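You operate a simulated robot arm through the tools that you are given. There is no shell and no other tool.

Carry out the task below with a simulated robot arm. There is one attempt and no reset: what you move stays moved.

Task
Wind the music box and let it play to the end.
Fine: wind it to its stop, free the clasp, lift the lid; afterwards shut the lid and the clasp.

Only the result counts: the job must be done as asked and must still hold three seconds after the hand-in. Knocking over, shifting, dropping, spilling or breaking anything else fails it. A push-on lid holds only when it is set on centred and level and pressed home; a screw cap is set on level and turned clockwise until tight.

Robot
A 7-joint arm with a two-finger parallel gripper, fixed in place. Base frame: the origin is on the floor under the middle of its stand, x ahead of it, y to its left, z up. Readings come in m, rad, newtons and seconds.
It reaches about 1.147 m from its shoulder. Its first joint turns from -2.897 to 2.897 rad. Payload 3.43 kg.
Tool frame: the origin (TCP) lies between the finger pads and is the grasp point; the fingertips stand 0.03 m ahead of it; z points along the fingers, y is the line along which they close. Largest opening 0.094 m; finger width 0.028, thickness 0.01; the body of the gripper, 0.05 by 0.096 m, starts 0.055 m behind the TCP.
Orientation is that of the tool frame in the base frame, as [roll, pitch, yaw] about the fixed x, y, z axes, in that order (R = Rz(yaw) Ry(pitch) Rx(roll)). With the fingers straight down and closing along the base's y, the tool's x points along the base's -x, its y along +y and its z along -z.

Tools
- The arm moves only by the tool move_arm. Its argument "commands" is a list of rows, each a list of 7 numbers: the shift along the tool's x, y, z in m, then the turn, a rotation vector about the tool's x, y, z in rad, then the gripper command, from -1 (fully open) to 1 (shut), values between in proportion. In form: [[dx, dy, dz, wx, wy, wz, gripper], ...]. A call has 1 to 20 rows; each row shifts and turns the commanded pose from where the row before left it, along the tool's axes as they then stand. Rows are played at 5 a second. More than 0.05 m and 0.15 rad between two rows, or a gripper value outside its range, and nothing of the call is played. A pose out of reach is approached as far as the arm can. The call stops where the force on the tool passes 50 N (or 10 N more than at its start, if that is more) or the arm is blocked; 0.2 s more then pass. Each finger travels about 0.045 m/s and halts on what it meets, pressing with about 38 N; the grip force reading is that of the motor and also rises with nothing between the fingers. The clock runs only during rows and for 0.2 s after the last one: add rows that do not move to give the fingers time. The reply holds the time, the measured pose of the TCP, the force on the tool along the base axes, the opening and the grip force, in the units named above and with some noise, with the torque about the TCP (base axes, N m) and any sound that the robot's microphone picked up.
- Cameras (640 x 400 px; columns grow to the right, rows downward): "scene" is fixed at [0.4051, 0.5063, 1.3754]; the picture's right is [-0.99, 0.13, 0.00], its down [0.03, 0.25, -0.97] and it looks along [-0.13, -0.96, -0.25] (base axes); focal length 326 px, centre (320, 200). "wrist" rides on the gripper at [0.076, 0.014, -0.103] in the tool frame; the picture's right is [-0.18, 0.98, 0.00], its down [-0.75, -0.14, -0.64] and it looks along [-0.63, -0.12, 0.77] (tool axes); focal length 243 px, centre (320, 200).
- capture(camera): a new picture of that camera. It takes no simulated time.
- locate(camera, pixels): for up to 12 pixels [column, row] of the newest picture of that camera ("zoom" is the newest enlarged one), the place [x, y, z] in the base frame of the surface seen there, good to about 0.002 m, but the place of the scene camera against the robot may be out by one fixed shift of up to 0.018 m in any direction. It takes no simulated time.
- zoom(camera, box): a new picture of the part [left, top, right, bottom] of that camera's present view, enlarged. It takes no simulated time.
- sign_off(): hands the job in; it is judged then, once.

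Open the gripper and draw the arm clear of the work before you hand the job in, unless the task says otherwise.

The tools are called after "Call:" as name(argument=value, ...) on one line, values as JSON. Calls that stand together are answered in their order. move_arm: Moves the arm, as the interface text tells. Its arguments: {"type":"object","properties":{"commands":{"type":"array"}},"required":["commands"]} The other tools are called the same way: capture (camera) takes a picture; locate (camera, pixels) gives the place of the surface under pixels of a picture; zoom (camera, box) takes an enlarged picture of a part of a camera's view; sign_off () hands the job in.

At the start:

```text
time: 0.0
ee_pos: [0.2721, -0.6302, 1.1113]
ee_rot: [-3.14, 0.0, 3.141]
wrist_force: [0.2, 0.3, 0.5]
wrist_torque: [0.01, 0.03, 0.02]
opening: 0.0943
finger_force: 0.0
```

scene: 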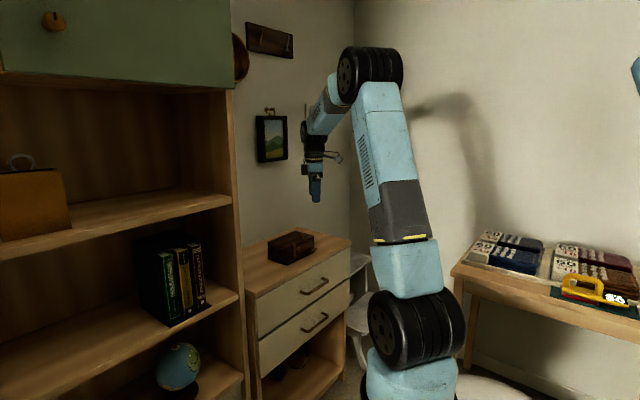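
wrist: 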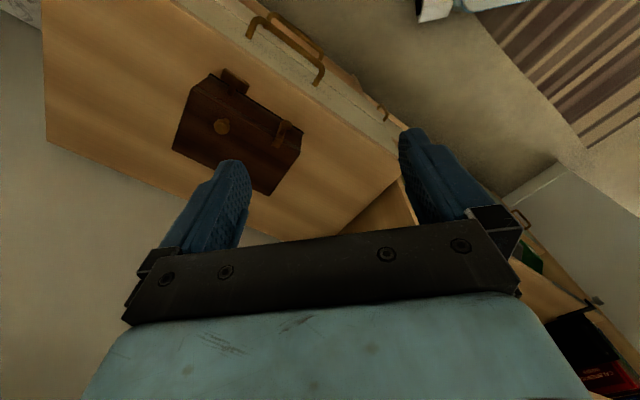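

The wrist picture shows a dark wooden box around (238,135) on the dresser, with something like a knob at (222,126) and parts at (235,80) and (283,132). I take enlarged pictures of it from both cameras.

Call:
zoom(camera="wrist", box=[150, 50, 330, 210])

Call:
zoom(camera="scene", box=[240, 210, 360, 290])

```text
2.50 times, centred on (240, 130) of wrist
```

zoom: 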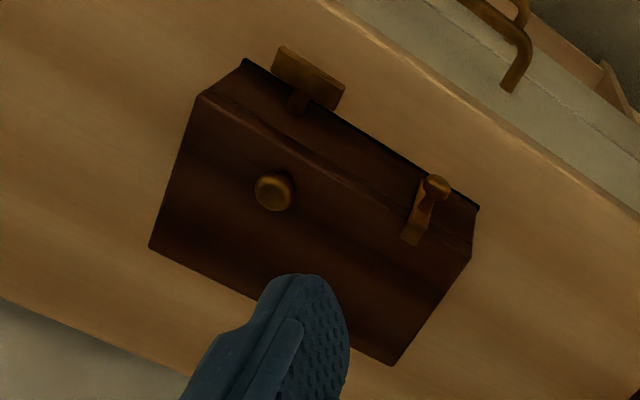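

```text
5.00 times, centred on (300, 250) of scene
```

zoom: 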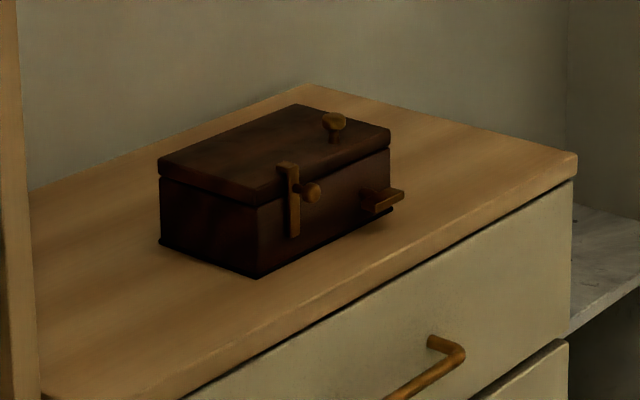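

The close-up shows a lid with a knob at wrist-zoom (272,192), a clasp with a small knob at (432,188) and a flat winding key at (308,78) on the same face. I measure those points, wrist first.

Call:
zoom(camera="wrist", box=[150, 50, 330, 210])

Call:
locate(camera="wrist", pixels=[[222, 126], [236, 80], [283, 132], [288, 123], [206, 88], [211, 73], [173, 149], [303, 131], [301, 153], [268, 194], [160, 100], [263, 80]])

Call:
capture(camera="wrist")

```text
2.50 times, centred on (240, 130) of wrist
```

zoom: 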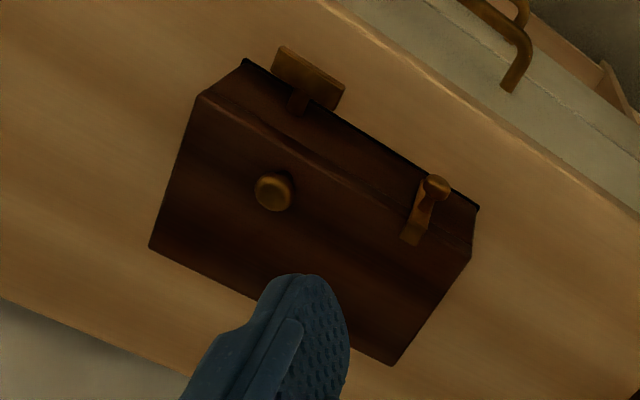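

```text
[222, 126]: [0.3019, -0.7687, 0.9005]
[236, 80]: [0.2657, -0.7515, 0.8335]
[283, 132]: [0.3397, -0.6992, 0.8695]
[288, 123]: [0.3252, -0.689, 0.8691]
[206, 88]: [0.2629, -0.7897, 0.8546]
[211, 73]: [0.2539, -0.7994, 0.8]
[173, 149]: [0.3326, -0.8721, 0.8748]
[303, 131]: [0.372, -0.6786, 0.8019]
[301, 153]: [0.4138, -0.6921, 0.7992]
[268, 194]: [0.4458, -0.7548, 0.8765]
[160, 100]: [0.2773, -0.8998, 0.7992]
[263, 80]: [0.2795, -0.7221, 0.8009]
```

```text
taken
```

wrist: 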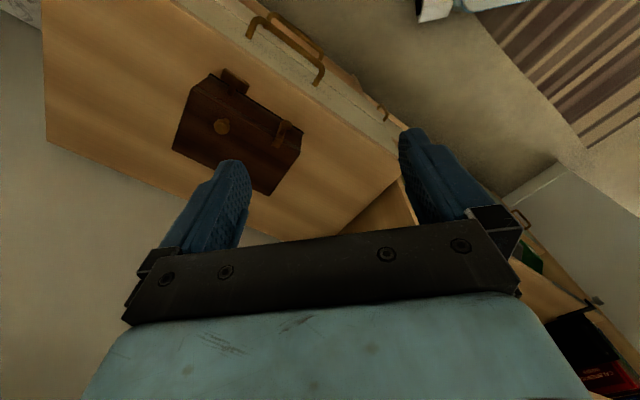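

From the readings, the box's front face looks along about (-0.71, 0.71, 0), with the key at (0.266,-0.752,0.834), the clasp near (0.325,-0.689,0.87) and the lid knob at (0.302,-0.769,0.90). I turn the hand to face that side, still high above the dresser.

Call:
move_arm(commands=[[0, 0, 0, 0, 0, 0.1309, -1], [0, 0, 0, 0, 0, 0.1309, -1], [0, 0, 0, 0, 0, 0.1309, -1], [0, 0, 0, 0, 0, 0.1309, -1], [0, 0, 0, 0, 0, 0.1309, -1], [0, 0, 0, 0, 0, 0.1309, -1], [0, 0, 0, 0, -0.1309, 0, -1], [0, 0, 0, 0, -0.1309, 0, -1], [0, 0, 0, 0, -0.1309, 0, -1], [0, 0, 0, 0, -0.1309, 0, -1], [0, 0, 0, 0, -0.1309, 0, -1], [0, 0, 0, 0, -0.1309, 0, -1], [0, 0, 0, 0, 0, 0, -1]])

Call:
capture(camera="wrist")

Call:
capture(camera="scene")

```text
time: 2.8
ee_pos: [0.2728, -0.631, 1.1106]
ee_rot: [-3.14, 0.788, 2.36]
wrist_force: [0.0, 0.2, 0.6]
wrist_torque: [0.01, -0.01, 0.02]
opening: 0.0941
finger_force: 0.2
```

```text
taken
```

wrist: 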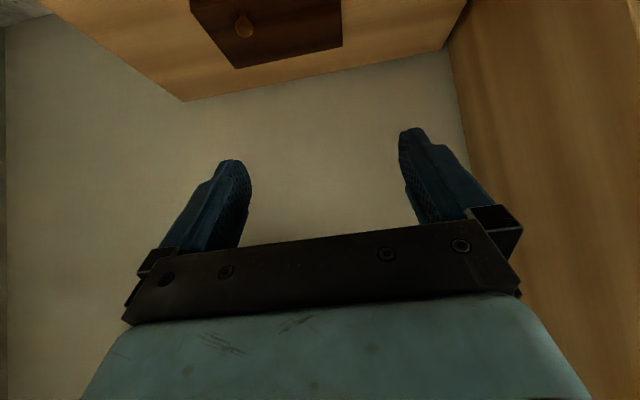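

```text
taken
```

scene: 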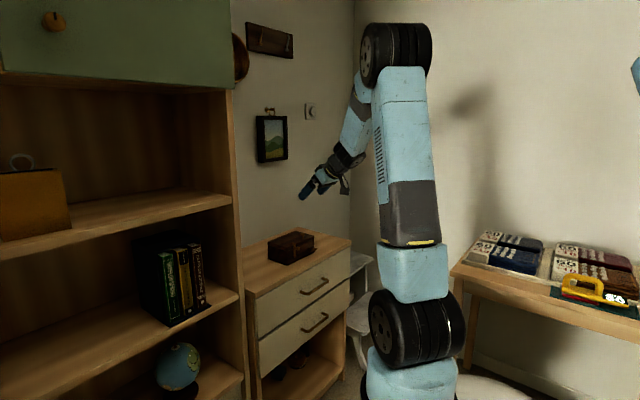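

The turn was followed exactly, and the box is now at the top edge of the wrist picture (around (265,30)). I lower the hand in front of the box so the camera looks at its front face.

Call:
move_arm(commands=[[0.0206, -0.0095, 0.0193, 0, 0, 0, -1], [0.0206, -0.0095, 0.0193, 0, 0, 0, -1], [0.0206, -0.0095, 0.0193, 0, 0, 0, -1], [0.0206, -0.0095, 0.0193, 0, 0, 0, -1], [0.0206, -0.0095, 0.0193, 0, 0, 0, -1], [0, 0, 0, 0, 0, 0, -1]])

Call:
capture(camera="wrist")

```text
time: 4.2
ee_pos: [0.2371, -0.6605, 0.969]
ee_rot: [3.141, 0.787, 2.358]
wrist_force: [1.1, 0.1, -0.5]
wrist_torque: [0.01, -0.01, -0.04]
opening: 0.0939
finger_force: 0.0
```

```text
taken
```

wrist: 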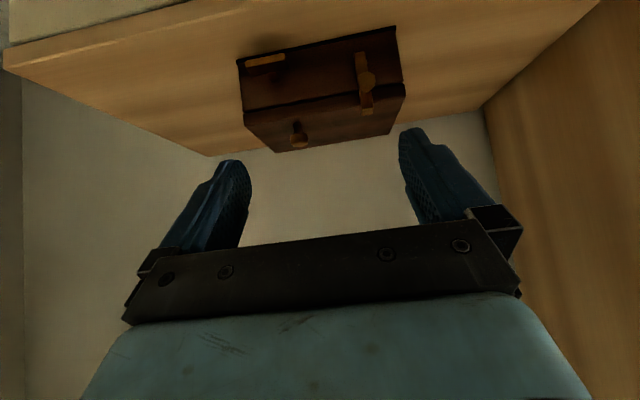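

The box front is now clear (upside down) at (240-405, 25-150), with the key at (265,60), the clasp at (365,82) and the lid knob at (299,135). I enlarge it.

Call:
zoom(camera="wrist", box=[225, 15, 425, 160])

Call:
zoom(camera="wrist", box=[335, 35, 415, 125])

Call:
zoom(camera="wrist", box=[230, 35, 310, 95])

```text
2.76 times, centred on (325, 88) of wrist
```

zoom: 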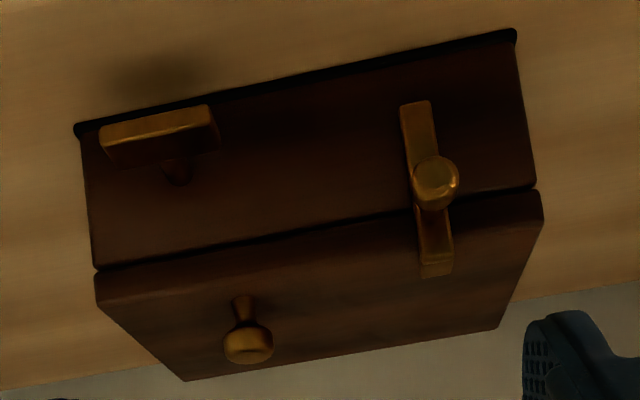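

```text
4.44 times, centred on (375, 80) of wrist
```

zoom: 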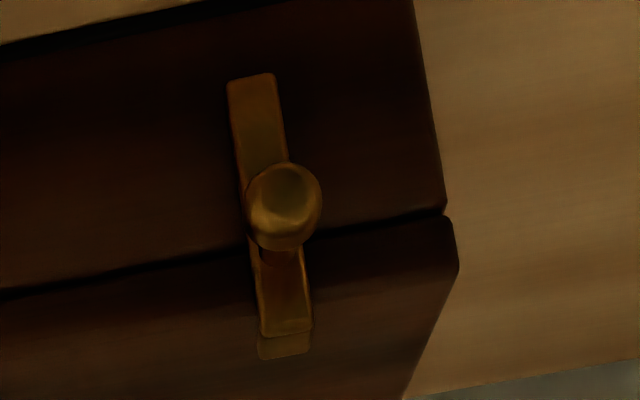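

```text
6.67 times, centred on (270, 65) of wrist
```

zoom: 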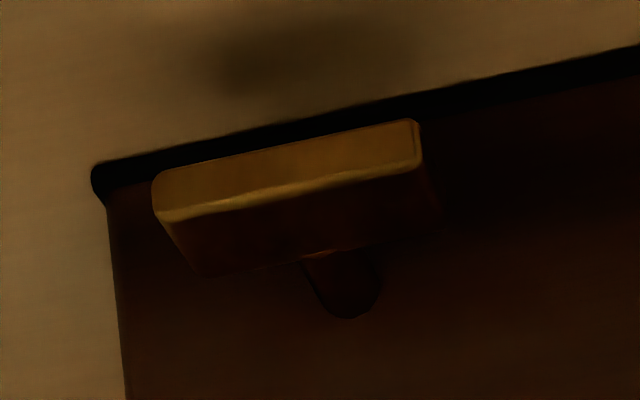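

The clasp is a bar with a knob and seems to have a hook over the lid's top edge at zoom (285,345). I look closer at it from the scene camera, and measure points on the clasp, key and knob.

Call:
zoom(camera="scene", box=[280, 232, 324, 262])

Call:
zoom(camera="wrist", box=[225, 15, 425, 160])

Call:
locate(camera="zoom", pixels=[[416, 108], [420, 145], [436, 178], [433, 240], [437, 273], [436, 262], [105, 145], [210, 115], [158, 132], [178, 178], [248, 345], [243, 303]])

Call:
locate(camera="zoom", pixels=[[95, 262], [97, 285], [97, 310], [533, 185], [538, 200], [540, 225], [490, 150], [490, 210], [490, 250], [187, 375], [490, 325], [300, 300]])

```text
13.33 times, centred on (302, 247) of scene
```

zoom: 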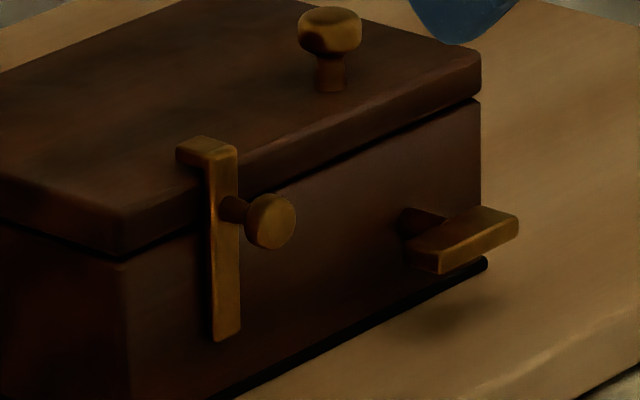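

```text
2.76 times, centred on (325, 88) of wrist
```

zoom: 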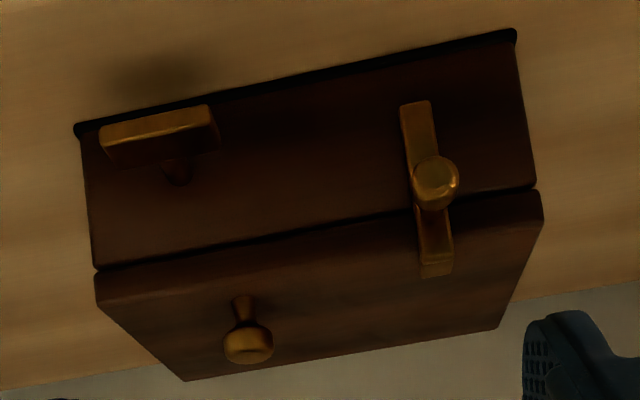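

```text
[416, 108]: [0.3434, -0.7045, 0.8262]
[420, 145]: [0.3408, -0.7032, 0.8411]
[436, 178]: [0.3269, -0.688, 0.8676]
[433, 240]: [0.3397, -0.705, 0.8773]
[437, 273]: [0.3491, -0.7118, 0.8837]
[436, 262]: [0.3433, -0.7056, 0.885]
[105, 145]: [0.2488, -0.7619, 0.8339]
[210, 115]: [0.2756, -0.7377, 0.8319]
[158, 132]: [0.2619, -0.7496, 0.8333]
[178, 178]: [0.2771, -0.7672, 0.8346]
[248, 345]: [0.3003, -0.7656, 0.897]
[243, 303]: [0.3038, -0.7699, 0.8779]
```

```text
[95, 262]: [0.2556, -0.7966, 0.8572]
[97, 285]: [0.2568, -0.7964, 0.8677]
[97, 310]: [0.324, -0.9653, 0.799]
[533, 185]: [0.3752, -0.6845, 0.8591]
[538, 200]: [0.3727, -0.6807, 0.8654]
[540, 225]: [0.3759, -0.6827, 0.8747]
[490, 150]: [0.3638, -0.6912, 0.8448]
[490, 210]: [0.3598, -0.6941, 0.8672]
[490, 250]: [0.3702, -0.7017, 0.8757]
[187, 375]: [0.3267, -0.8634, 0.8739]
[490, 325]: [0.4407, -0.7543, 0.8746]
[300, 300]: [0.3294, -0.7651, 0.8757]
```

The clasp is a bar hooked over the lid (hook at z 0.884, foot at z 0.826, knob at (0.327,-0.688,0.868)), so it must swing outward about its foot. The key is a horizontal plate 0.036 m long centred at (0.262,-0.750,0.833). I back off and turn the hand level, fingers closing vertically, for the key.

Call:
move_arm(commands=[[0.0265, 0, -0.0265, 0, 0, 0, 0.36], [0.0265, 0, -0.0265, 0, 0, 0, 0.36], [0, 0, 0, 0, -0.1309, 0, 0.36], [0, 0, 0, 0, -0.1309, 0, 0.36], [0, 0, 0, 0, -0.1309, 0, 0.36], [0, 0, 0, 0, -0.1309, 0, 0.36], [0, 0, 0, 0, -0.1309, 0, 0.36], [0, 0, 0, 0, -0.1309, 0, 0.36], [0, 0, 0, 0, 0, -0.1309, 0.36], [0, 0, 0, 0, 0, -0.1309, 0.36], [0, 0, 0, 0, 0, -0.1309, 0.36], [0, 0, 0, 0, 0, -0.1309, 0.36], [0, 0, 0, 0, 0, -0.1309, 0.36], [0, 0, 0, 0, 0, -0.1309, 0.36], [0, 0, 0, 0, 0, 0, 0.36]])

Call:
capture(camera="scene")

Call:
capture(camera="wrist")

```text
time: 7.4
ee_pos: [0.2044, -0.6421, 0.9917]
ee_rot: [-1.578, 0.786, -2.367]
wrist_force: [-0.4, -0.2, 0.4]
wrist_torque: [0.0, 0.0, 0.04]
opening: 0.0301
finger_force: 0.0
out of reach, approached as far as the arm can: row 13, 14
```

```text
taken
```

scene: 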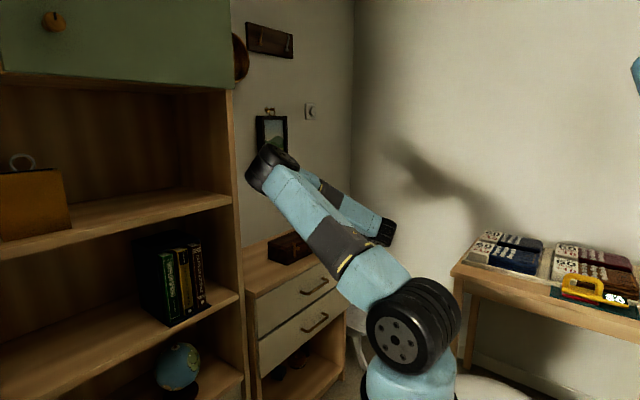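

```text
taken
```

wrist: 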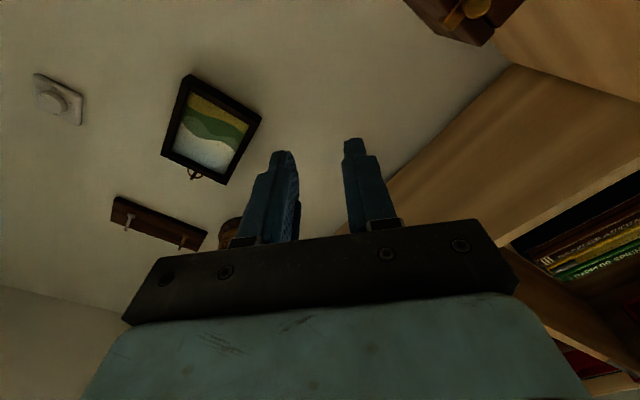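

The last rows met a joint limit and the elbow swung towards the shelf, so turning the hand this way is the wrong direction. I turn back the other way, where the last joint should have plenty of room, and check the arm's posture.

Call:
move_arm(commands=[[0, 0, 0, 0, 0, 0.1309, 0.36], [0, 0, 0, 0, 0, 0.1309, 0.36], [0, 0, 0, 0, 0, 0.1309, 0.36], [0, 0, 0, 0, 0, 0.1309, 0.36], [0, 0, 0, 0, 0, 0.1309, 0.36], [0, 0, 0, 0, 0, 0.1309, 0.36], [0, 0, 0, 0, 0, 0, 0.36]])

Call:
capture(camera="scene")

```text
time: 9.0
ee_pos: [0.2055, -0.642, 0.9918]
ee_rot: [1.968, 1.569, 1.183]
wrist_force: [0.4, 0.6, 0.4]
wrist_torque: [-0.01, 0.01, -0.05]
opening: 0.0299
finger_force: 0.1
```

```text
taken
```

scene: 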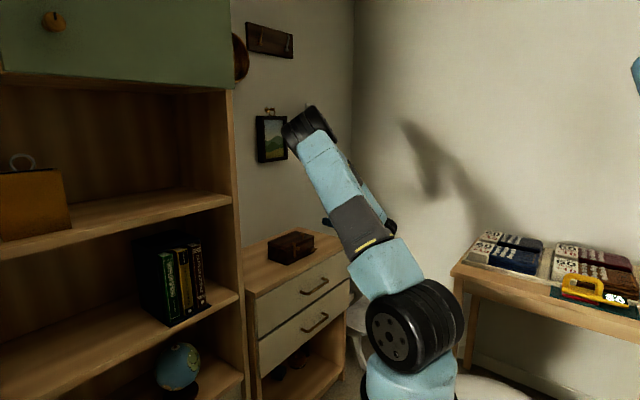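

The elbow swings back up as I turn the positive way. I carry on another 90° so the fingers close vertically.

Call:
move_arm(commands=[[0, 0, 0, 0, 0, 0.1309, 0.36], [0, 0, 0, 0, 0, 0.1309, 0.36], [0, 0, 0, 0, 0, 0.1309, 0.36], [0, 0, 0, 0, 0, 0.1309, 0.36], [0, 0, 0, 0, 0, 0.1309, 0.36], [0, 0, 0, 0, 0, 0.1309, 0.36], [0, 0, 0, 0, 0, 0.1309, 0.36], [0, 0, 0, 0, 0, 0.1309, 0.36], [0, 0, 0, 0, 0, 0.1309, 0.36], [0, 0, 0, 0, 0, 0.1309, 0.36], [0, 0, 0, 0, 0, 0.1309, 0.36], [0, 0, 0, 0, 0, 0.1309, 0.36], [0, 0, 0, 0, 0, 0, 0.36]])

Call:
capture(camera="scene")

Call:
capture(camera="wrist")

```text
time: 11.8
ee_pos: [0.2032, -0.6411, 0.9921]
ee_rot: [1.57, -0.002, 0.786]
wrist_force: [-0.2, 0.8, 0.5]
wrist_torque: [0.03, 0.02, 0.01]
opening: 0.0302
finger_force: 0.0
```

```text
taken
```

scene: 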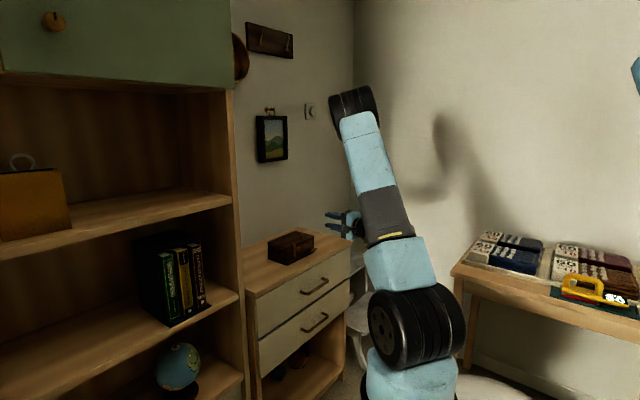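

```text
taken
```

wrist: 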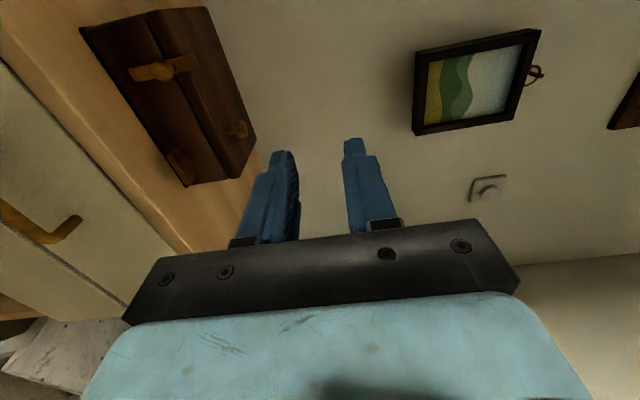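

The hand is now exactly level, tool x along the box's front edge and fingers closing vertically, with the elbow up. I descend in front of the dresser edge to the key's height, still 0.1 m short of the key.

Call:
move_arm(commands=[[-0.0089, -0.0395, 0.005, 0, 0, 0, 0.36], [-0.0089, -0.0395, 0.005, 0, 0, 0, 0.36], [-0.0089, -0.0395, 0.005, 0, 0, 0, 0.36], [-0.0089, -0.0395, 0.005, 0, 0, 0, 0.36], [0, 0, 0, 0, 0, 0, 0.36]])

Call:
capture(camera="scene")

Call:
capture(camera="wrist")

```text
time: 13.0
ee_pos: [0.1942, -0.68, 0.8332]
ee_rot: [1.571, 0.0, 0.785]
wrist_force: [0.0, 0.7, 0.3]
wrist_torque: [0.01, 0.03, -0.03]
opening: 0.0299
finger_force: 0.2
```

```text
taken
```

scene: 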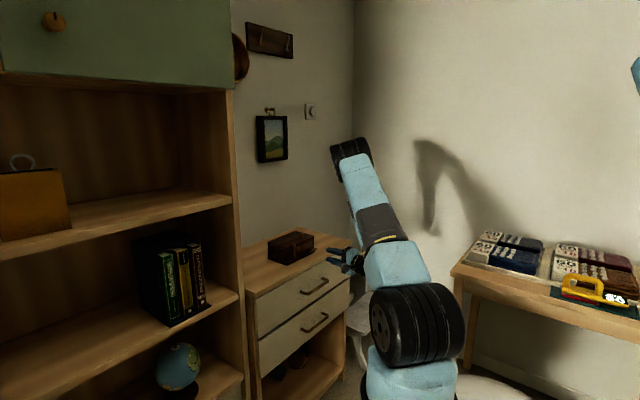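

```text
taken
```

wrist: 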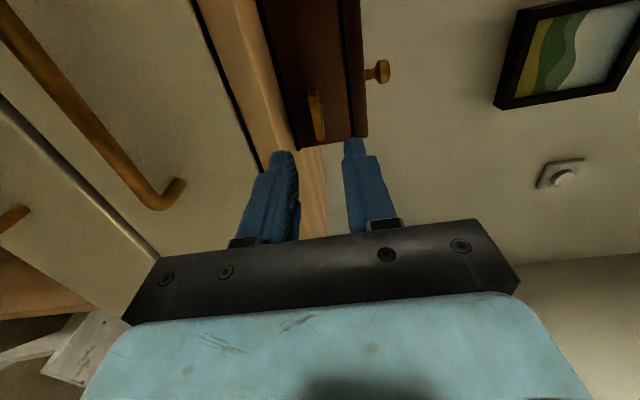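

The key is in view at (317,115), straight ahead of the fingers. I enlarge that part and measure the plate's ends and edges.

Call:
zoom(camera="wrist", box=[285, 70, 365, 150])

Call:
locate(camera="wrist", pixels=[[311, 93], [312, 105], [315, 118], [318, 130], [321, 138], [316, 105], [319, 118], [309, 92], [323, 138], [345, 110]])

```text
5.00 times, centred on (325, 110) of wrist
```

zoom: 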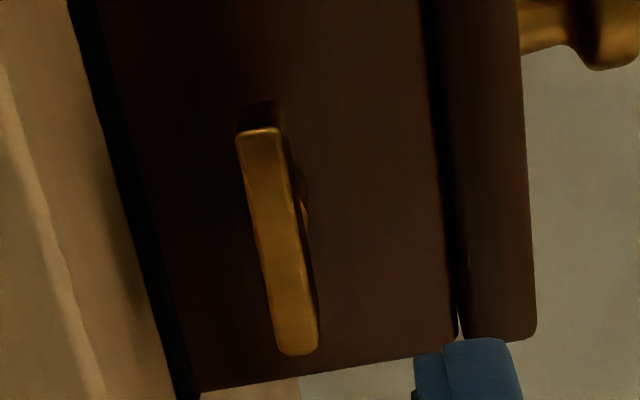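

```text
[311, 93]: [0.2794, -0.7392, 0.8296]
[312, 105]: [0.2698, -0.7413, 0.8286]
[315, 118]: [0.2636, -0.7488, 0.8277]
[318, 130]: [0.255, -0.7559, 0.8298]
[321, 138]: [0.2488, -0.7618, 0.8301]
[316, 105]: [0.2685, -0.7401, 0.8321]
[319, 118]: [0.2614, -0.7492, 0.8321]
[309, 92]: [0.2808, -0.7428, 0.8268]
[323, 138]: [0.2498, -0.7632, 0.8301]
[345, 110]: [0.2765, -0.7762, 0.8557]
```

I read the plate's edges from the enlarged picture: near (258,135) and (298,345) for its ends, and across the middle at row 240.

Call:
locate(camera="zoom", pixels=[[258, 136], [262, 160], [260, 240], [278, 240], [295, 240], [298, 345], [283, 335], [312, 335], [304, 180], [300, 190], [242, 145], [276, 140]])

```text
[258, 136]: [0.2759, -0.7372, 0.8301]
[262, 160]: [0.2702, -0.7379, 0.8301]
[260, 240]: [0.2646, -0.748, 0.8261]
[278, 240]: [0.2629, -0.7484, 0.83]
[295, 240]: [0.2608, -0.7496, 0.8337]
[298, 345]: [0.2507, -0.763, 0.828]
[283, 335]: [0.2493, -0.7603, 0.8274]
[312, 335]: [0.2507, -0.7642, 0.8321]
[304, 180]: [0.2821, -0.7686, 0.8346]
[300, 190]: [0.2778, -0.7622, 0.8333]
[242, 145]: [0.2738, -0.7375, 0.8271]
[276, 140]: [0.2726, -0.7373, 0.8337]
```

The plate spans z 0.826-0.834 and is centred at u = -0.345 along the front edge, so the key axis is at about (0.262,-0.749,0.830). Before gripping I try out here in free space how far the hand can turn clockwise.

Call:
move_arm(commands=[[0, 0, 0, 0, 0, 0.1496, 0.36], [0, 0, 0, 0, 0, 0.1496, 0.36], [0, 0, 0, 0, 0, 0.1496, 0.36], [0, 0, 0, 0, 0, 0.1496, 0.36], [0, 0, 0, 0, 0, 0.1496, 0.36], [0, 0, 0, 0, 0, 0.1496, 0.36], [0, 0, 0, 0, 0, 0.1496, 0.36], [0, 0, 0, 0, 0, 0.1496, 0.36], [0, 0, 0, 0, 0, 0.1496, 0.36], [0, 0, 0, 0, 0, 0.1496, 0.36], [0, 0, 0, 0, 0, 0.1496, 0.36], [0, 0, 0, 0, 0, 0.1496, 0.36], [0, 0, 0, 0, 0, 0.1496, 0.36], [0, 0, 0, 0, 0, 0.1496, 0.36], [0, 0, 0, 0, 0, 0.1496, 0.36], [0, 0, 0, 0, 0, 0.1496, 0.36], [0, 0, 0, 0, 0, 0.1496, 0.36], [0, 0, 0, 0, 0, 0.1496, 0.36], [0, 0, 0, 0, 0, 0.1496, 0.36], [0, 0, 0, 0, 0, 0.1496, 0.36]])

Call:
capture(camera="scene")

```text
time: 17.2
ee_pos: [0.1933, -0.6797, 0.8345]
ee_rot: [-1.571, -0.151, -2.356]
wrist_force: [0.2, 0.2, -0.1]
wrist_torque: [0.0, -0.01, 0.03]
opening: 0.0302
finger_force: 0.2
```

```text
taken
```

scene: 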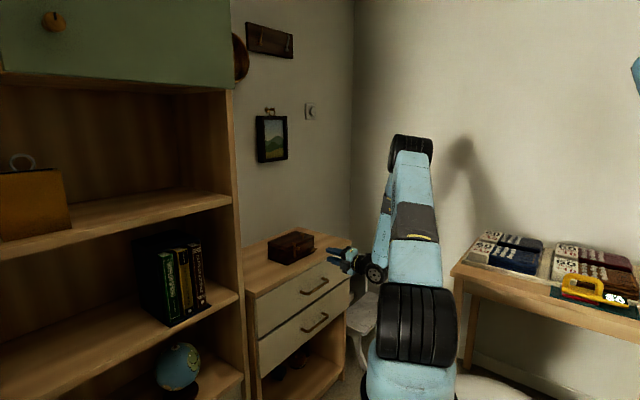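

The hand turned 2.99 rad clockwise with no limit, so half-turn strokes are possible. I turn back to the start angle.

Call:
move_arm(commands=[[0, 0, 0, 0, 0, -0.1496, 0.36], [0, 0, 0, 0, 0, -0.1496, 0.36], [0, 0, 0, 0, 0, -0.1496, 0.36], [0, 0, 0, 0, 0, -0.1496, 0.36], [0, 0, 0, 0, 0, -0.1496, 0.36], [0, 0, 0, 0, 0, -0.1496, 0.36], [0, 0, 0, 0, 0, -0.1496, 0.36], [0, 0, 0, 0, 0, -0.1496, 0.36], [0, 0, 0, 0, 0, -0.1496, 0.36], [0, 0, 0, 0, 0, -0.1496, 0.36], [0, 0, 0, 0, 0, -0.1496, 0.36], [0, 0, 0, 0, 0, -0.1496, 0.36], [0, 0, 0, 0, 0, -0.1496, 0.36], [0, 0, 0, 0, 0, -0.1496, 0.36], [0, 0, 0, 0, 0, -0.1496, 0.36], [0, 0, 0, 0, 0, -0.1496, 0.36], [0, 0, 0, 0, 0, -0.1496, 0.36], [0, 0, 0, 0, 0, -0.1496, 0.36], [0, 0, 0, 0, 0, -0.1496, 0.36], [0, 0, 0, 0, 0, -0.1496, 0.36]])

```text
time: 21.4
ee_pos: [0.1942, -0.6802, 0.8337]
ee_rot: [1.572, 0.002, 0.787]
wrist_force: [0.4, -0.8, 1.1]
wrist_torque: [-0.01, 0.06, -0.03]
opening: 0.0299
finger_force: 0.0
```

I close in 0.05 m with small height correction (to z 0.830) and check the alignment of the fingers about the plate.

Call:
move_arm(commands=[[-0.0005, -0.0035, 0.02, 0, 0, 0, 0.36], [-0.0004, 0, 0.015, 0, 0, 0, 0.36], [0, 0, 0.015, 0, 0, 0, 0.36], [0, 0, 0, 0, 0, 0, 0.36]])

Call:
capture(camera="wrist")

Call:
zoom(camera="scene", box=[280, 225, 370, 285])

```text
time: 22.4
ee_pos: [0.2286, -0.717, 0.8296]
ee_rot: [1.571, 0.001, 0.785]
wrist_force: [-0.3, -1.5, -0.1]
wrist_torque: [-0.03, -0.03, -0.04]
opening: 0.03
finger_force: 0.0
```

```text
taken
```

wrist: 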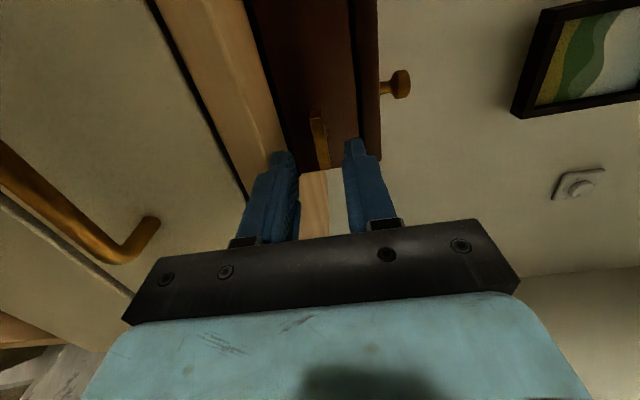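

```text
6.67 times, centred on (325, 255) of scene
```

zoom: 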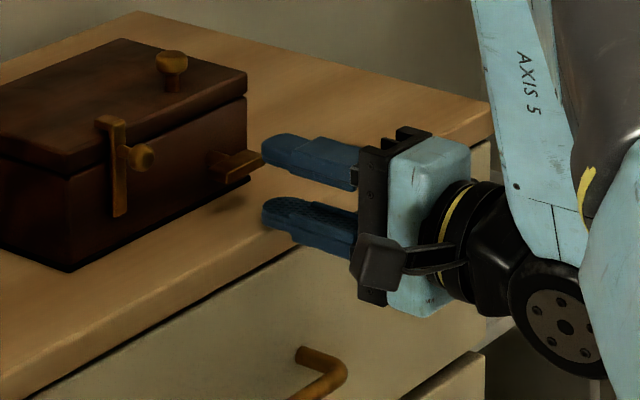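

The fingers straddle the plate from above and below with its tip just ahead. I advance 0.028 m so the tips cover the plate but not the stem, and look again.

Call:
move_arm(commands=[[0, 0, 0.014, 0, 0, 0, 0.36], [0, 0, 0.014, 0, 0, 0, 0.36], [0, 0, 0, 0, 0, 0, 0.36]])

Call:
zoom(camera="wrist", box=[250, 70, 410, 210])

Call:
zoom(camera="scene", box=[285, 232, 345, 272])

```text
time: 23.2
ee_pos: [0.2481, -0.7375, 0.8299]
ee_rot: [1.569, 0.001, 0.786]
wrist_force: [0.8, 0.0, 0.1]
wrist_torque: [0.03, 0.0, 0.01]
opening: 0.0294
finger_force: 0.1
```

```text
2.86 times, centred on (330, 140) of wrist
```

zoom: 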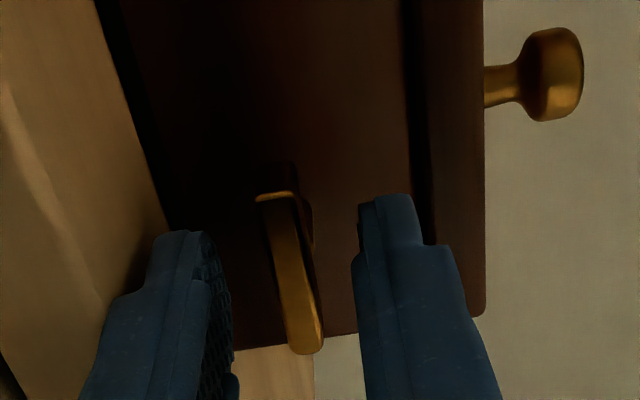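

```text
10.00 times, centred on (315, 252) of scene
```

zoom: 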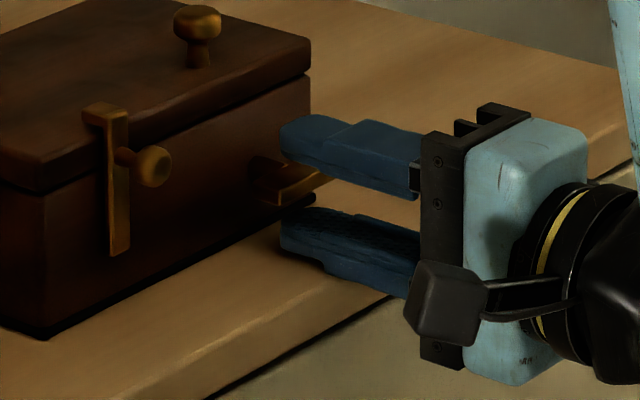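

The plate lies between the fingertips (plate at (290,270) in the enlarged wrist view, tips at (185,250) and (385,215)). I close the fingers on it without moving.

Call:
move_arm(commands=[[0, 0, 0, 0, 0, 0, 0.6], [0, 0, 0, 0, 0, 0, 0.8], [0, 0, 0, 0, 0, 0, 1], [0, 0, 0, 0, 0, 0, 1], [0, 0, 0, 0, 0, 0, 1]])

Call:
zoom(camera="wrist", box=[250, 70, 410, 210])

```text
time: 24.4
ee_pos: [0.2484, -0.7357, 0.831]
ee_rot: [1.572, 0.0, 0.785]
wrist_force: [0.1, -1.0, 6.4]
wrist_torque: [-0.06, -0.09, -0.02]
opening: 0.0078
finger_force: 38.3
```

```text
2.86 times, centred on (330, 140) of wrist
```

zoom: 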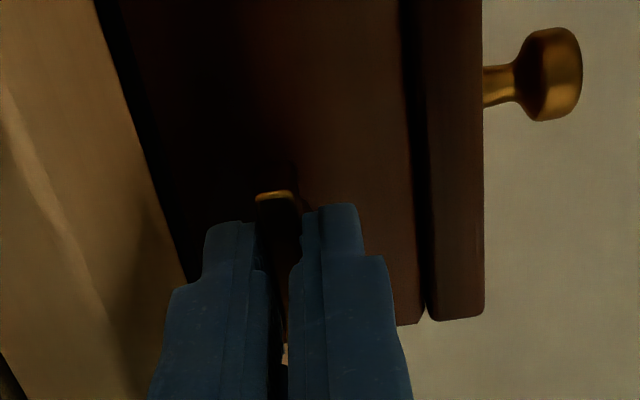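

The plate is held (opening 0.0078 m, 38 N), with a 6 N upward push that says the key axis is about 1 mm higher. I correct that and begin turning clockwise in a small trial.

Call:
move_arm(commands=[[0, 0.001, 0, 0, 0, 0, 1], [0, 0, 0, 0, 0, 0.08, 1], [0, 0, 0, 0, 0, 0.08, 1], [0, 0, 0, 0, 0, 0.08, 1], [0, 0, 0, 0, 0, 0, 1]])

```text
time: 25.6
ee_pos: [0.248, -0.7362, 0.8294]
ee_rot: [1.573, -0.241, 0.784]
wrist_force: [-0.8, 3.9, 0.5]
wrist_torque: [0.13, 0.12, 0.07]
opening: 0.0079
finger_force: 38.4
```

The hand turned 0.24 rad with almost no resistance. I check in the picture whether the key turned with it.

Call:
zoom(camera="wrist", box=[250, 70, 410, 210])

Call:
zoom(camera="scene", box=[285, 232, 345, 272])

```text
2.86 times, centred on (330, 140) of wrist
```

zoom: 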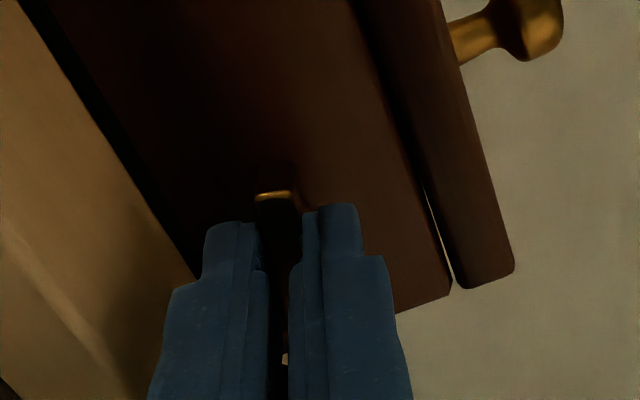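

```text
10.00 times, centred on (315, 252) of scene
```

zoom: 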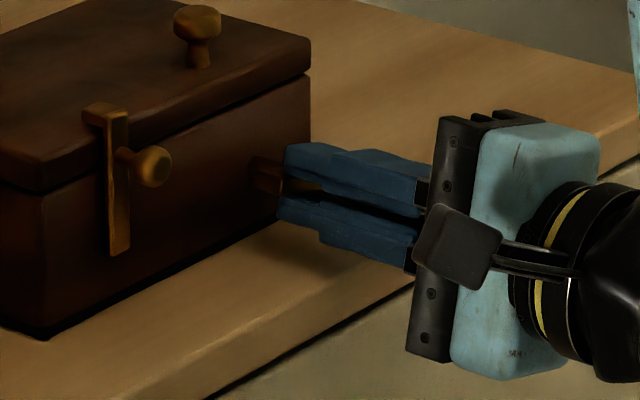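

The key turns together with the fingers. I continue clockwise, about 1 rad, watching torque and sound.

Call:
move_arm(commands=[[0, 0, 0, 0, 0, 0.1, 1], [0, 0, 0, 0, 0, 0.1, 1], [0, 0, 0, 0, 0, 0.1, 1], [0, 0, 0, 0, 0, 0.1, 1], [0, 0, 0, 0, 0, 0.1, 1], [0, 0, 0, 0, 0, 0.1, 1], [0, 0, 0, 0, 0, 0.1, 1], [0, 0, 0, 0, 0, 0.1, 1], [0, 0, 0, 0, 0, 0.1, 1], [0, 0, 0, 0, 0, 0.1, 1], [0, 0, 0, 0, 0, 0, 1]])

```text
time: 28.0
ee_pos: [0.2478, -0.7368, 0.83]
ee_rot: [1.573, -1.24, 0.787]
wrist_force: [0.9, 0.1, 0.2]
wrist_torque: [0.29, 0.32, -0.14]
opening: 0.0077
finger_force: 38.4
```

Still turning freely (1.24 rad), the axial torque is near zero. I go on turning clockwise.

Call:
move_arm(commands=[[0, 0, 0, 0, 0, 0.1, 1], [0, 0, 0, 0, 0, 0.1, 1], [0, 0, 0, 0, 0, 0.1, 1], [0, 0, 0, 0, 0, 0.1, 1], [0, 0, 0, 0, 0, 0.1, 1], [0, 0, 0, 0, 0, 0.1, 1], [0, 0, 0, 0, 0, 0.1, 1], [0, 0, 0, 0, 0, 0.1, 1], [0, 0, 0, 0, 0, 0, 1]])

Call:
zoom(camera="scene", box=[285, 232, 345, 272])

Call:
zoom(camera="wrist", box=[250, 70, 410, 210])

```text
time: 30.0
ee_pos: [0.2483, -0.7359, 0.8302]
ee_rot: [-1.57, -1.1, -2.357]
wrist_force: [2.6, -0.6, -0.5]
wrist_torque: [-0.26, -0.26, -0.3]
opening: 0.0076
finger_force: 38.2
```

```text
10.00 times, centred on (315, 252) of scene
```

zoom: 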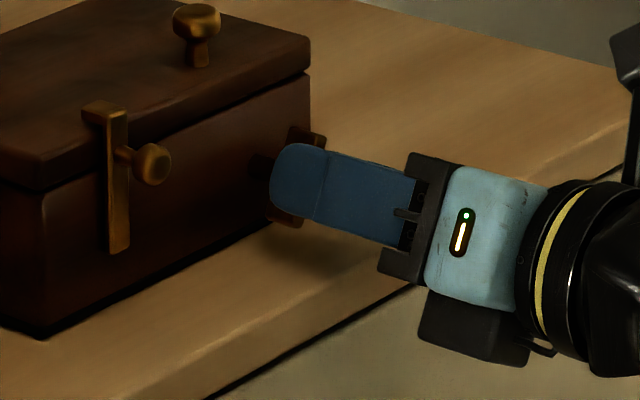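

```text
2.86 times, centred on (330, 140) of wrist
```

zoom: 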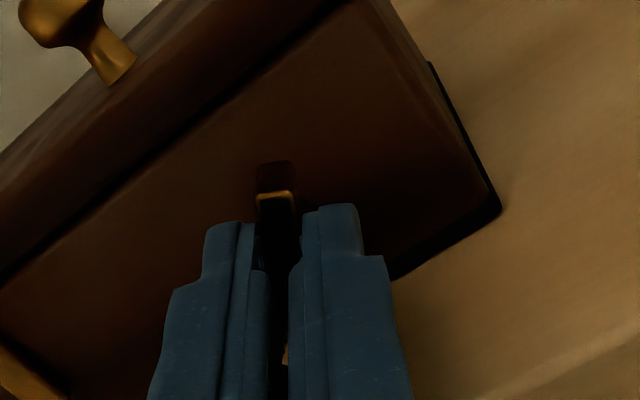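

The key is now upright-plus (2.04 rad turned) and the box has not shifted. I continue the stroke to about a half turn.

Call:
move_arm(commands=[[0, 0, 0, 0, 0, 0.1, 1], [0, 0, 0, 0, 0, 0.1, 1], [0, 0, 0, 0, 0, 0.1, 1], [0, 0, 0, 0, 0, 0.1, 1], [0, 0, 0, 0, 0, 0.1, 1], [0, 0, 0, 0, 0, 0.1, 1], [0, 0, 0, 0, 0, 0.1, 1], [0, 0, 0, 0, 0, 0.1, 1], [0, 0, 0, 0, 0, 0.1, 1], [0, 0, 0, 0, 0, 0.1, 1], [0, 0, 0, 0, 0, 0.1, 1], [0, 0, 0, 0, 0, 0, 1]])

```text
time: 32.6
ee_pos: [0.2469, -0.7361, 0.8303]
ee_rot: [-1.572, 0.0, -2.357]
wrist_force: [-2.2, -2.0, 0.1]
wrist_torque: [0.21, 0.2, -0.36]
opening: 0.0077
finger_force: 37.6
```

Half a turn is done with no stop yet. I open the fingers, back off 0.035 m, and check that the key keeps its position.

Call:
move_arm(commands=[[0, 0, 0, 0, 0, 0, 0.36], [0, 0, 0, 0, 0, 0, 0.36], [0, 0, 0, 0, 0, 0, 0.36], [0, 0, -0.0175, 0, 0, 0, 0.36], [0, 0, -0.0175, 0, 0, 0, 0.36], [0, 0, 0, 0, 0, 0, 0.36]])

Call:
zoom(camera="scene", box=[285, 232, 345, 272])

Call:
zoom(camera="wrist", box=[250, 70, 410, 210])

```text
time: 34.0
ee_pos: [0.2231, -0.7117, 0.8313]
ee_rot: [-1.569, -0.001, -2.353]
wrist_force: [0.0, 1.3, 0.1]
wrist_torque: [0.0, -0.01, 0.06]
opening: 0.0299
finger_force: 0.0
```

```text
10.00 times, centred on (315, 252) of scene
```

zoom: 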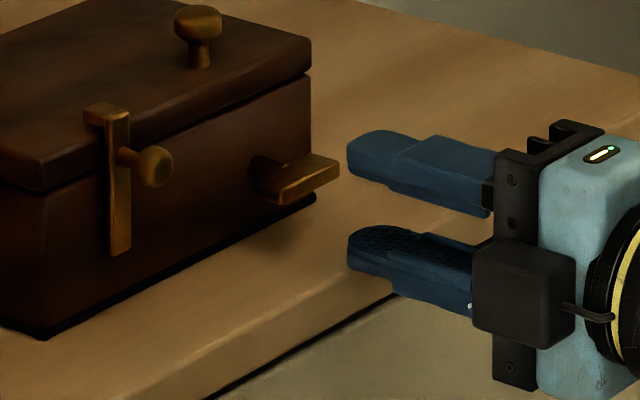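

```text
2.86 times, centred on (330, 140) of wrist
```

zoom: 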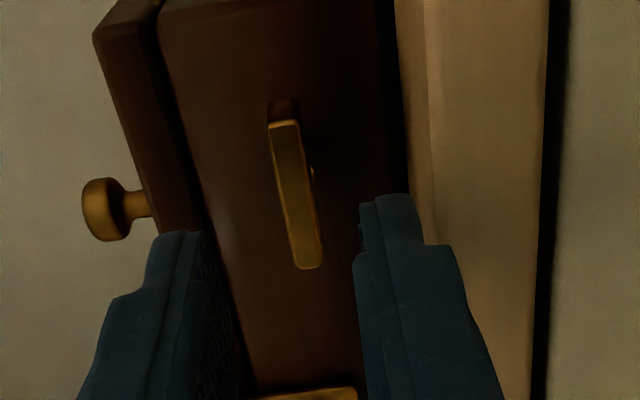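

The key stays level and the box has not moved. I turn the hand back half a turn in free space for the next stroke.

Call:
move_arm(commands=[[0, 0, 0, 0, 0, -0.1496, 0.36], [0, 0, 0, 0, 0, -0.1496, 0.36], [0, 0, 0, 0, 0, -0.1496, 0.36], [0, 0, 0, 0, 0, -0.1496, 0.36], [0, 0, 0, 0, 0, -0.1496, 0.36], [0, 0, 0, 0, 0, -0.1496, 0.36], [0, 0, 0, 0, 0, -0.1496, 0.36], [0, 0, 0, 0, 0, -0.1496, 0.36], [0, 0, 0, 0, 0, -0.1496, 0.36], [0, 0, 0, 0, 0, -0.1496, 0.36], [0, 0, 0, 0, 0, -0.1496, 0.36], [0, 0, 0, 0, 0, -0.1496, 0.36], [0, 0, 0, 0, 0, -0.1496, 0.36], [0, 0, 0, 0, 0, -0.1496, 0.36], [0, 0, 0, 0, 0, -0.1496, 0.36], [0, 0, 0, 0, 0, -0.1496, 0.36], [0, 0, 0, 0, 0, -0.1496, 0.36], [0, 0, 0, 0, 0, -0.1496, 0.36], [0, 0, 0, 0, 0, -0.1496, 0.36], [0, 0, 0, 0, 0, -0.1496, 0.36]])

Call:
move_arm(commands=[[0, 0, 0, 0, 0, -0.148, 0.36], [0, 0, 0, 0, 0, 0, 0.36]])

Call:
zoom(camera="wrist", box=[250, 70, 410, 210])

```text
time: 38.2
ee_pos: [0.2231, -0.7133, 0.8315]
ee_rot: [1.571, -0.147, 0.785]
wrist_force: [-0.1, -1.3, -0.2]
wrist_torque: [-0.01, 0.02, -0.01]
opening: 0.0299
finger_force: 0.2
```

```text
time: 38.8
ee_pos: [0.2234, -0.7125, 0.8309]
ee_rot: [1.57, 0.0, 0.784]
wrist_force: [0.4, -0.6, 0.3]
wrist_torque: [0.04, 0.0, -0.02]
opening: 0.0302
finger_force: 0.0
```

```text
2.86 times, centred on (330, 140) of wrist
```

zoom: 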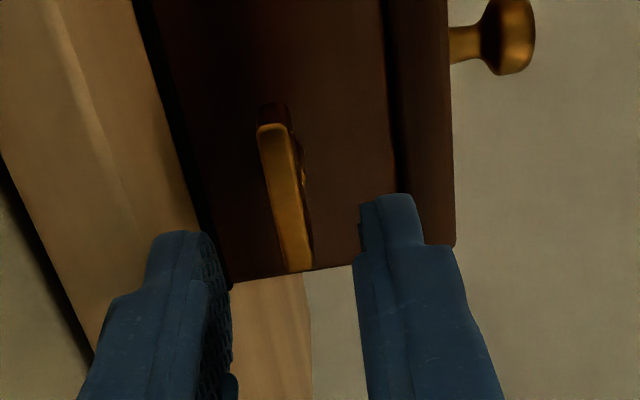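

The hand is back at the start angle with the plate centred between the fingers. I advance 0.035 m, grip, and make the second stroke in parts.

Call:
move_arm(commands=[[0, 0, 0.0175, 0, 0, 0, 0.36], [0, 0, 0.0175, 0, 0, 0, 0.36], [0, 0, 0, 0, 0, 0, 0.6], [0, 0, 0, 0, 0, 0, 1], [0, 0, 0, 0, 0, 0, 1], [0, 0, 0, 0, 0, 0, 1]])

Call:
move_arm(commands=[[0, 0, 0, 0, 0, 0.1, 1], [0, 0, 0, 0, 0, 0.1, 1], [0, 0, 0, 0, 0, 0.1, 1], [0, 0, 0, 0, 0, 0.1, 1], [0, 0, 0, 0, 0, 0.1, 1], [0, 0, 0, 0, 0, 0.1, 1], [0, 0, 0, 0, 0, 0.1, 1], [0, 0, 0, 0, 0, 0.1, 1], [0, 0, 0, 0, 0, 0, 1]])

```text
time: 40.2
ee_pos: [0.2484, -0.7362, 0.8297]
ee_rot: [1.574, -0.001, 0.785]
wrist_force: [3.0, -3.4, -0.4]
wrist_torque: [0.23, 0.24, -0.4]
opening: 0.0077
finger_force: 38.0
```

```text
time: 42.0
ee_pos: [0.251, -0.7345, 0.8342]
ee_rot: [1.564, -0.78, 0.801]
wrist_force: [0.7, 21.6, 6.5]
wrist_torque: [-0.82, 0.92, 0.61]
opening: 0.0276
finger_force: 38.2
stopped in row 9: the force on the tool passed its limit at 53 N (the readings are from after the stop); the commanded pose is now the measured one
```

The force passed its limit and the fingers were forced open to 0.0276 m, so the key has met its stop while the fingers went on. I look at how the key and box stand before moving anything.

Call:
zoom(camera="wrist", box=[250, 70, 410, 210])

Call:
zoom(camera="scene", box=[285, 232, 345, 272])

```text
2.86 times, centred on (330, 140) of wrist
```

zoom: 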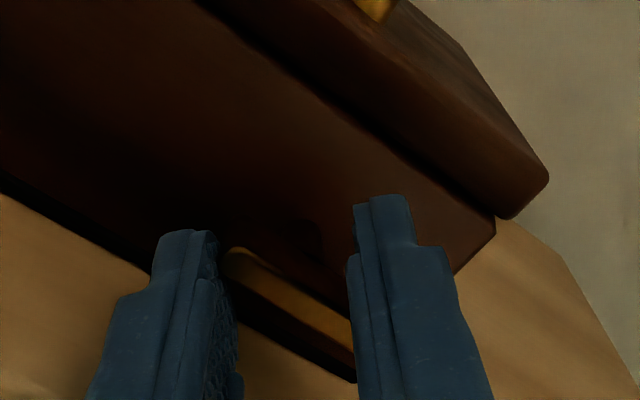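

```text
10.00 times, centred on (315, 252) of scene
```

zoom: 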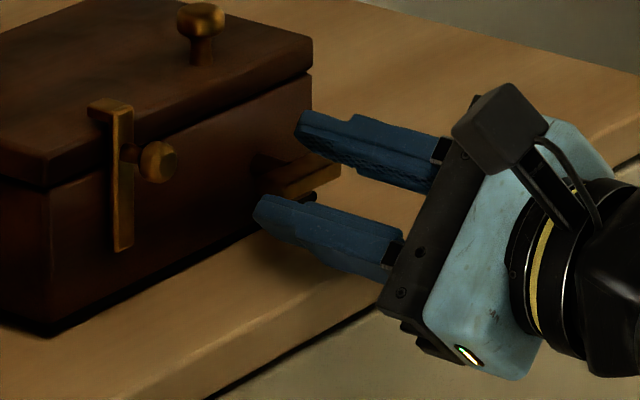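

The plate is still level while the hand is at 45°, so the key stands against its stop after half a turn; the box seems lifted by about 1 mm under the load. I relieve it: open slightly, then turn the hand back.

Call:
move_arm(commands=[[0, 0, 0, 0, 0, 0, 0.28], [0, 0, 0, 0, 0, 0, 0.28], [0, 0, 0, 0, 0, -0.1, 0.28], [0, 0, 0, 0, 0, -0.1, 0.28], [0, 0, 0, 0, 0, -0.1, 0.28], [0, 0, 0, 0, 0, 0, 0.28]])

Call:
zoom(camera="scene", box=[285, 232, 345, 272])

```text
time: 43.4
ee_pos: [0.2503, -0.7353, 0.8338]
ee_rot: [1.564, -0.48, 0.793]
wrist_force: [4.0, 2.5, 9.1]
wrist_torque: [0.15, -0.11, -0.04]
opening: 0.0307
finger_force: 0.0
```

```text
10.00 times, centred on (315, 252) of scene
```

zoom: 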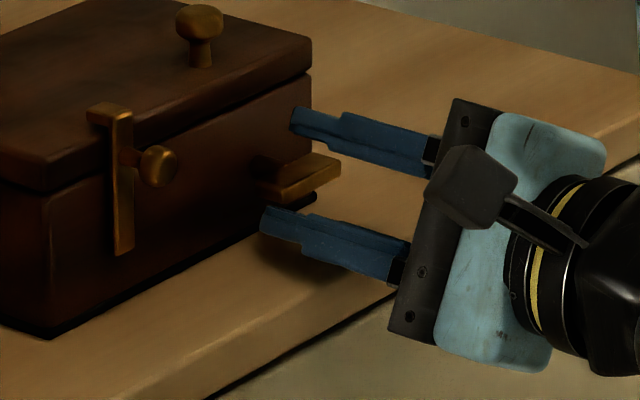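

There is a 9 N upward push, perhaps the lower fingertip brushing something. I turn the rest of the way to level with a slightly smaller opening, then read the forces again.

Call:
move_arm(commands=[[0, 0, 0, 0, 0, -0.08, 0.4], [0, 0, 0, 0, 0, -0.1, 0.4], [0, 0, 0, 0, 0, -0.1, 0.4], [0, 0, 0, 0, 0, -0.1, 0.4], [0, 0, 0, 0, 0, -0.1, 0.4], [0, 0, 0, 0, 0, 0, 0.4]])

Call:
zoom(camera="scene", box=[285, 232, 345, 272])

Call:
zoom(camera="wrist", box=[250, 70, 410, 210])

```text
time: 44.8
ee_pos: [0.2497, -0.7357, 0.8326]
ee_rot: [1.566, 0.0, 0.791]
wrist_force: [0.1, 1.0, 0.4]
wrist_torque: [0.05, -0.01, -0.01]
opening: 0.0282
finger_force: 0.1
```

```text
10.00 times, centred on (315, 252) of scene
```

zoom: 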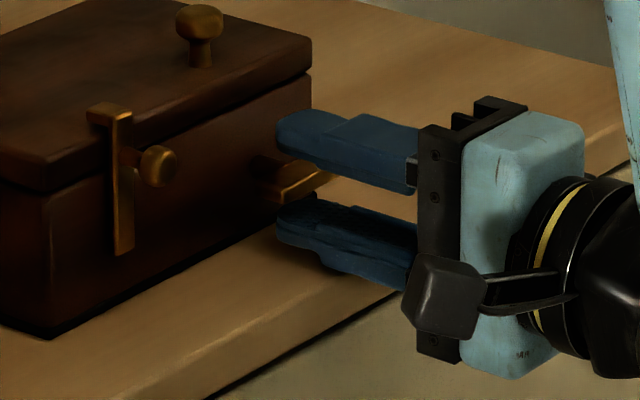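

```text
2.86 times, centred on (330, 140) of wrist
```

zoom: 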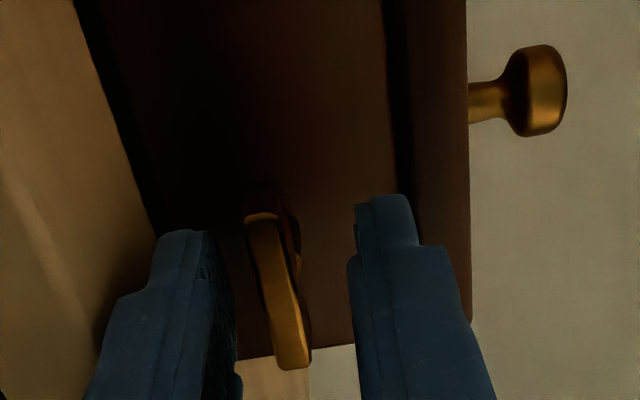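

The forces are gone and the plate lies between the fingers again, at about the same level angle. I measure the plate now to re-centre before a gentle check of the stop.

Call:
locate(camera="zoom", pixels=[[250, 225], [272, 222], [266, 290], [280, 290], [294, 290], [282, 360], [304, 358], [292, 350], [440, 200], [440, 280], [330, 180], [425, 150]])

```text
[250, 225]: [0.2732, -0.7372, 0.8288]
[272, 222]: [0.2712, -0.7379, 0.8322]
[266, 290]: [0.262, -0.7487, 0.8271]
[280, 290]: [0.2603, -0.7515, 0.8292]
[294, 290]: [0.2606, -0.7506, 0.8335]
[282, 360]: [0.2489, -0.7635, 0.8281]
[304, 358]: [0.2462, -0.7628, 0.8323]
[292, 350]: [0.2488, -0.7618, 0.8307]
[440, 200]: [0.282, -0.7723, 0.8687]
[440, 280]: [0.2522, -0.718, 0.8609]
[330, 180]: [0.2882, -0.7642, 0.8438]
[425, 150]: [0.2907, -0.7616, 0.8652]
```

The plate is level and centred at z 0.8305, about 2 mm below the hand's centre. I re-centre the hand, grip again and read the load.

Call:
move_arm(commands=[[-0.0015, -0.0018, 0, 0.005, -0.006, 0, 0.4], [0, 0, 0, 0, 0, 0, 0.6], [0, 0, 0, 0, 0, 0, 0.8], [0, 0, 0, 0, 0, 0, 1], [0, 0, 0, 0, 0, 0, 1], [0, 0, 0, 0, 0, 0, 1]])

```text
time: 46.2
ee_pos: [0.249, -0.7373, 0.8311]
ee_rot: [1.573, -0.004, 0.785]
wrist_force: [0.2, -1.6, 0.1]
wrist_torque: [0.26, 0.31, -0.45]
opening: 0.0076
finger_force: 37.9
```

Gripped again at 0.0076 m. I turn only 0.06 rad clockwise to feel whether the stop answers at once.

Call:
move_arm(commands=[[0, 0, 0, 0, 0, 0.03, 1], [0, 0, 0, 0, 0, 0.03, 1], [0, 0, 0, 0, 0, 0, 1]])

```text
time: 47.0
ee_pos: [0.2478, -0.7368, 0.8313]
ee_rot: [1.571, -0.061, 0.786]
wrist_force: [-2.0, -2.4, -8.3]
wrist_torque: [-0.64, 1.01, -0.54]
opening: 0.0083
finger_force: 37.8
```

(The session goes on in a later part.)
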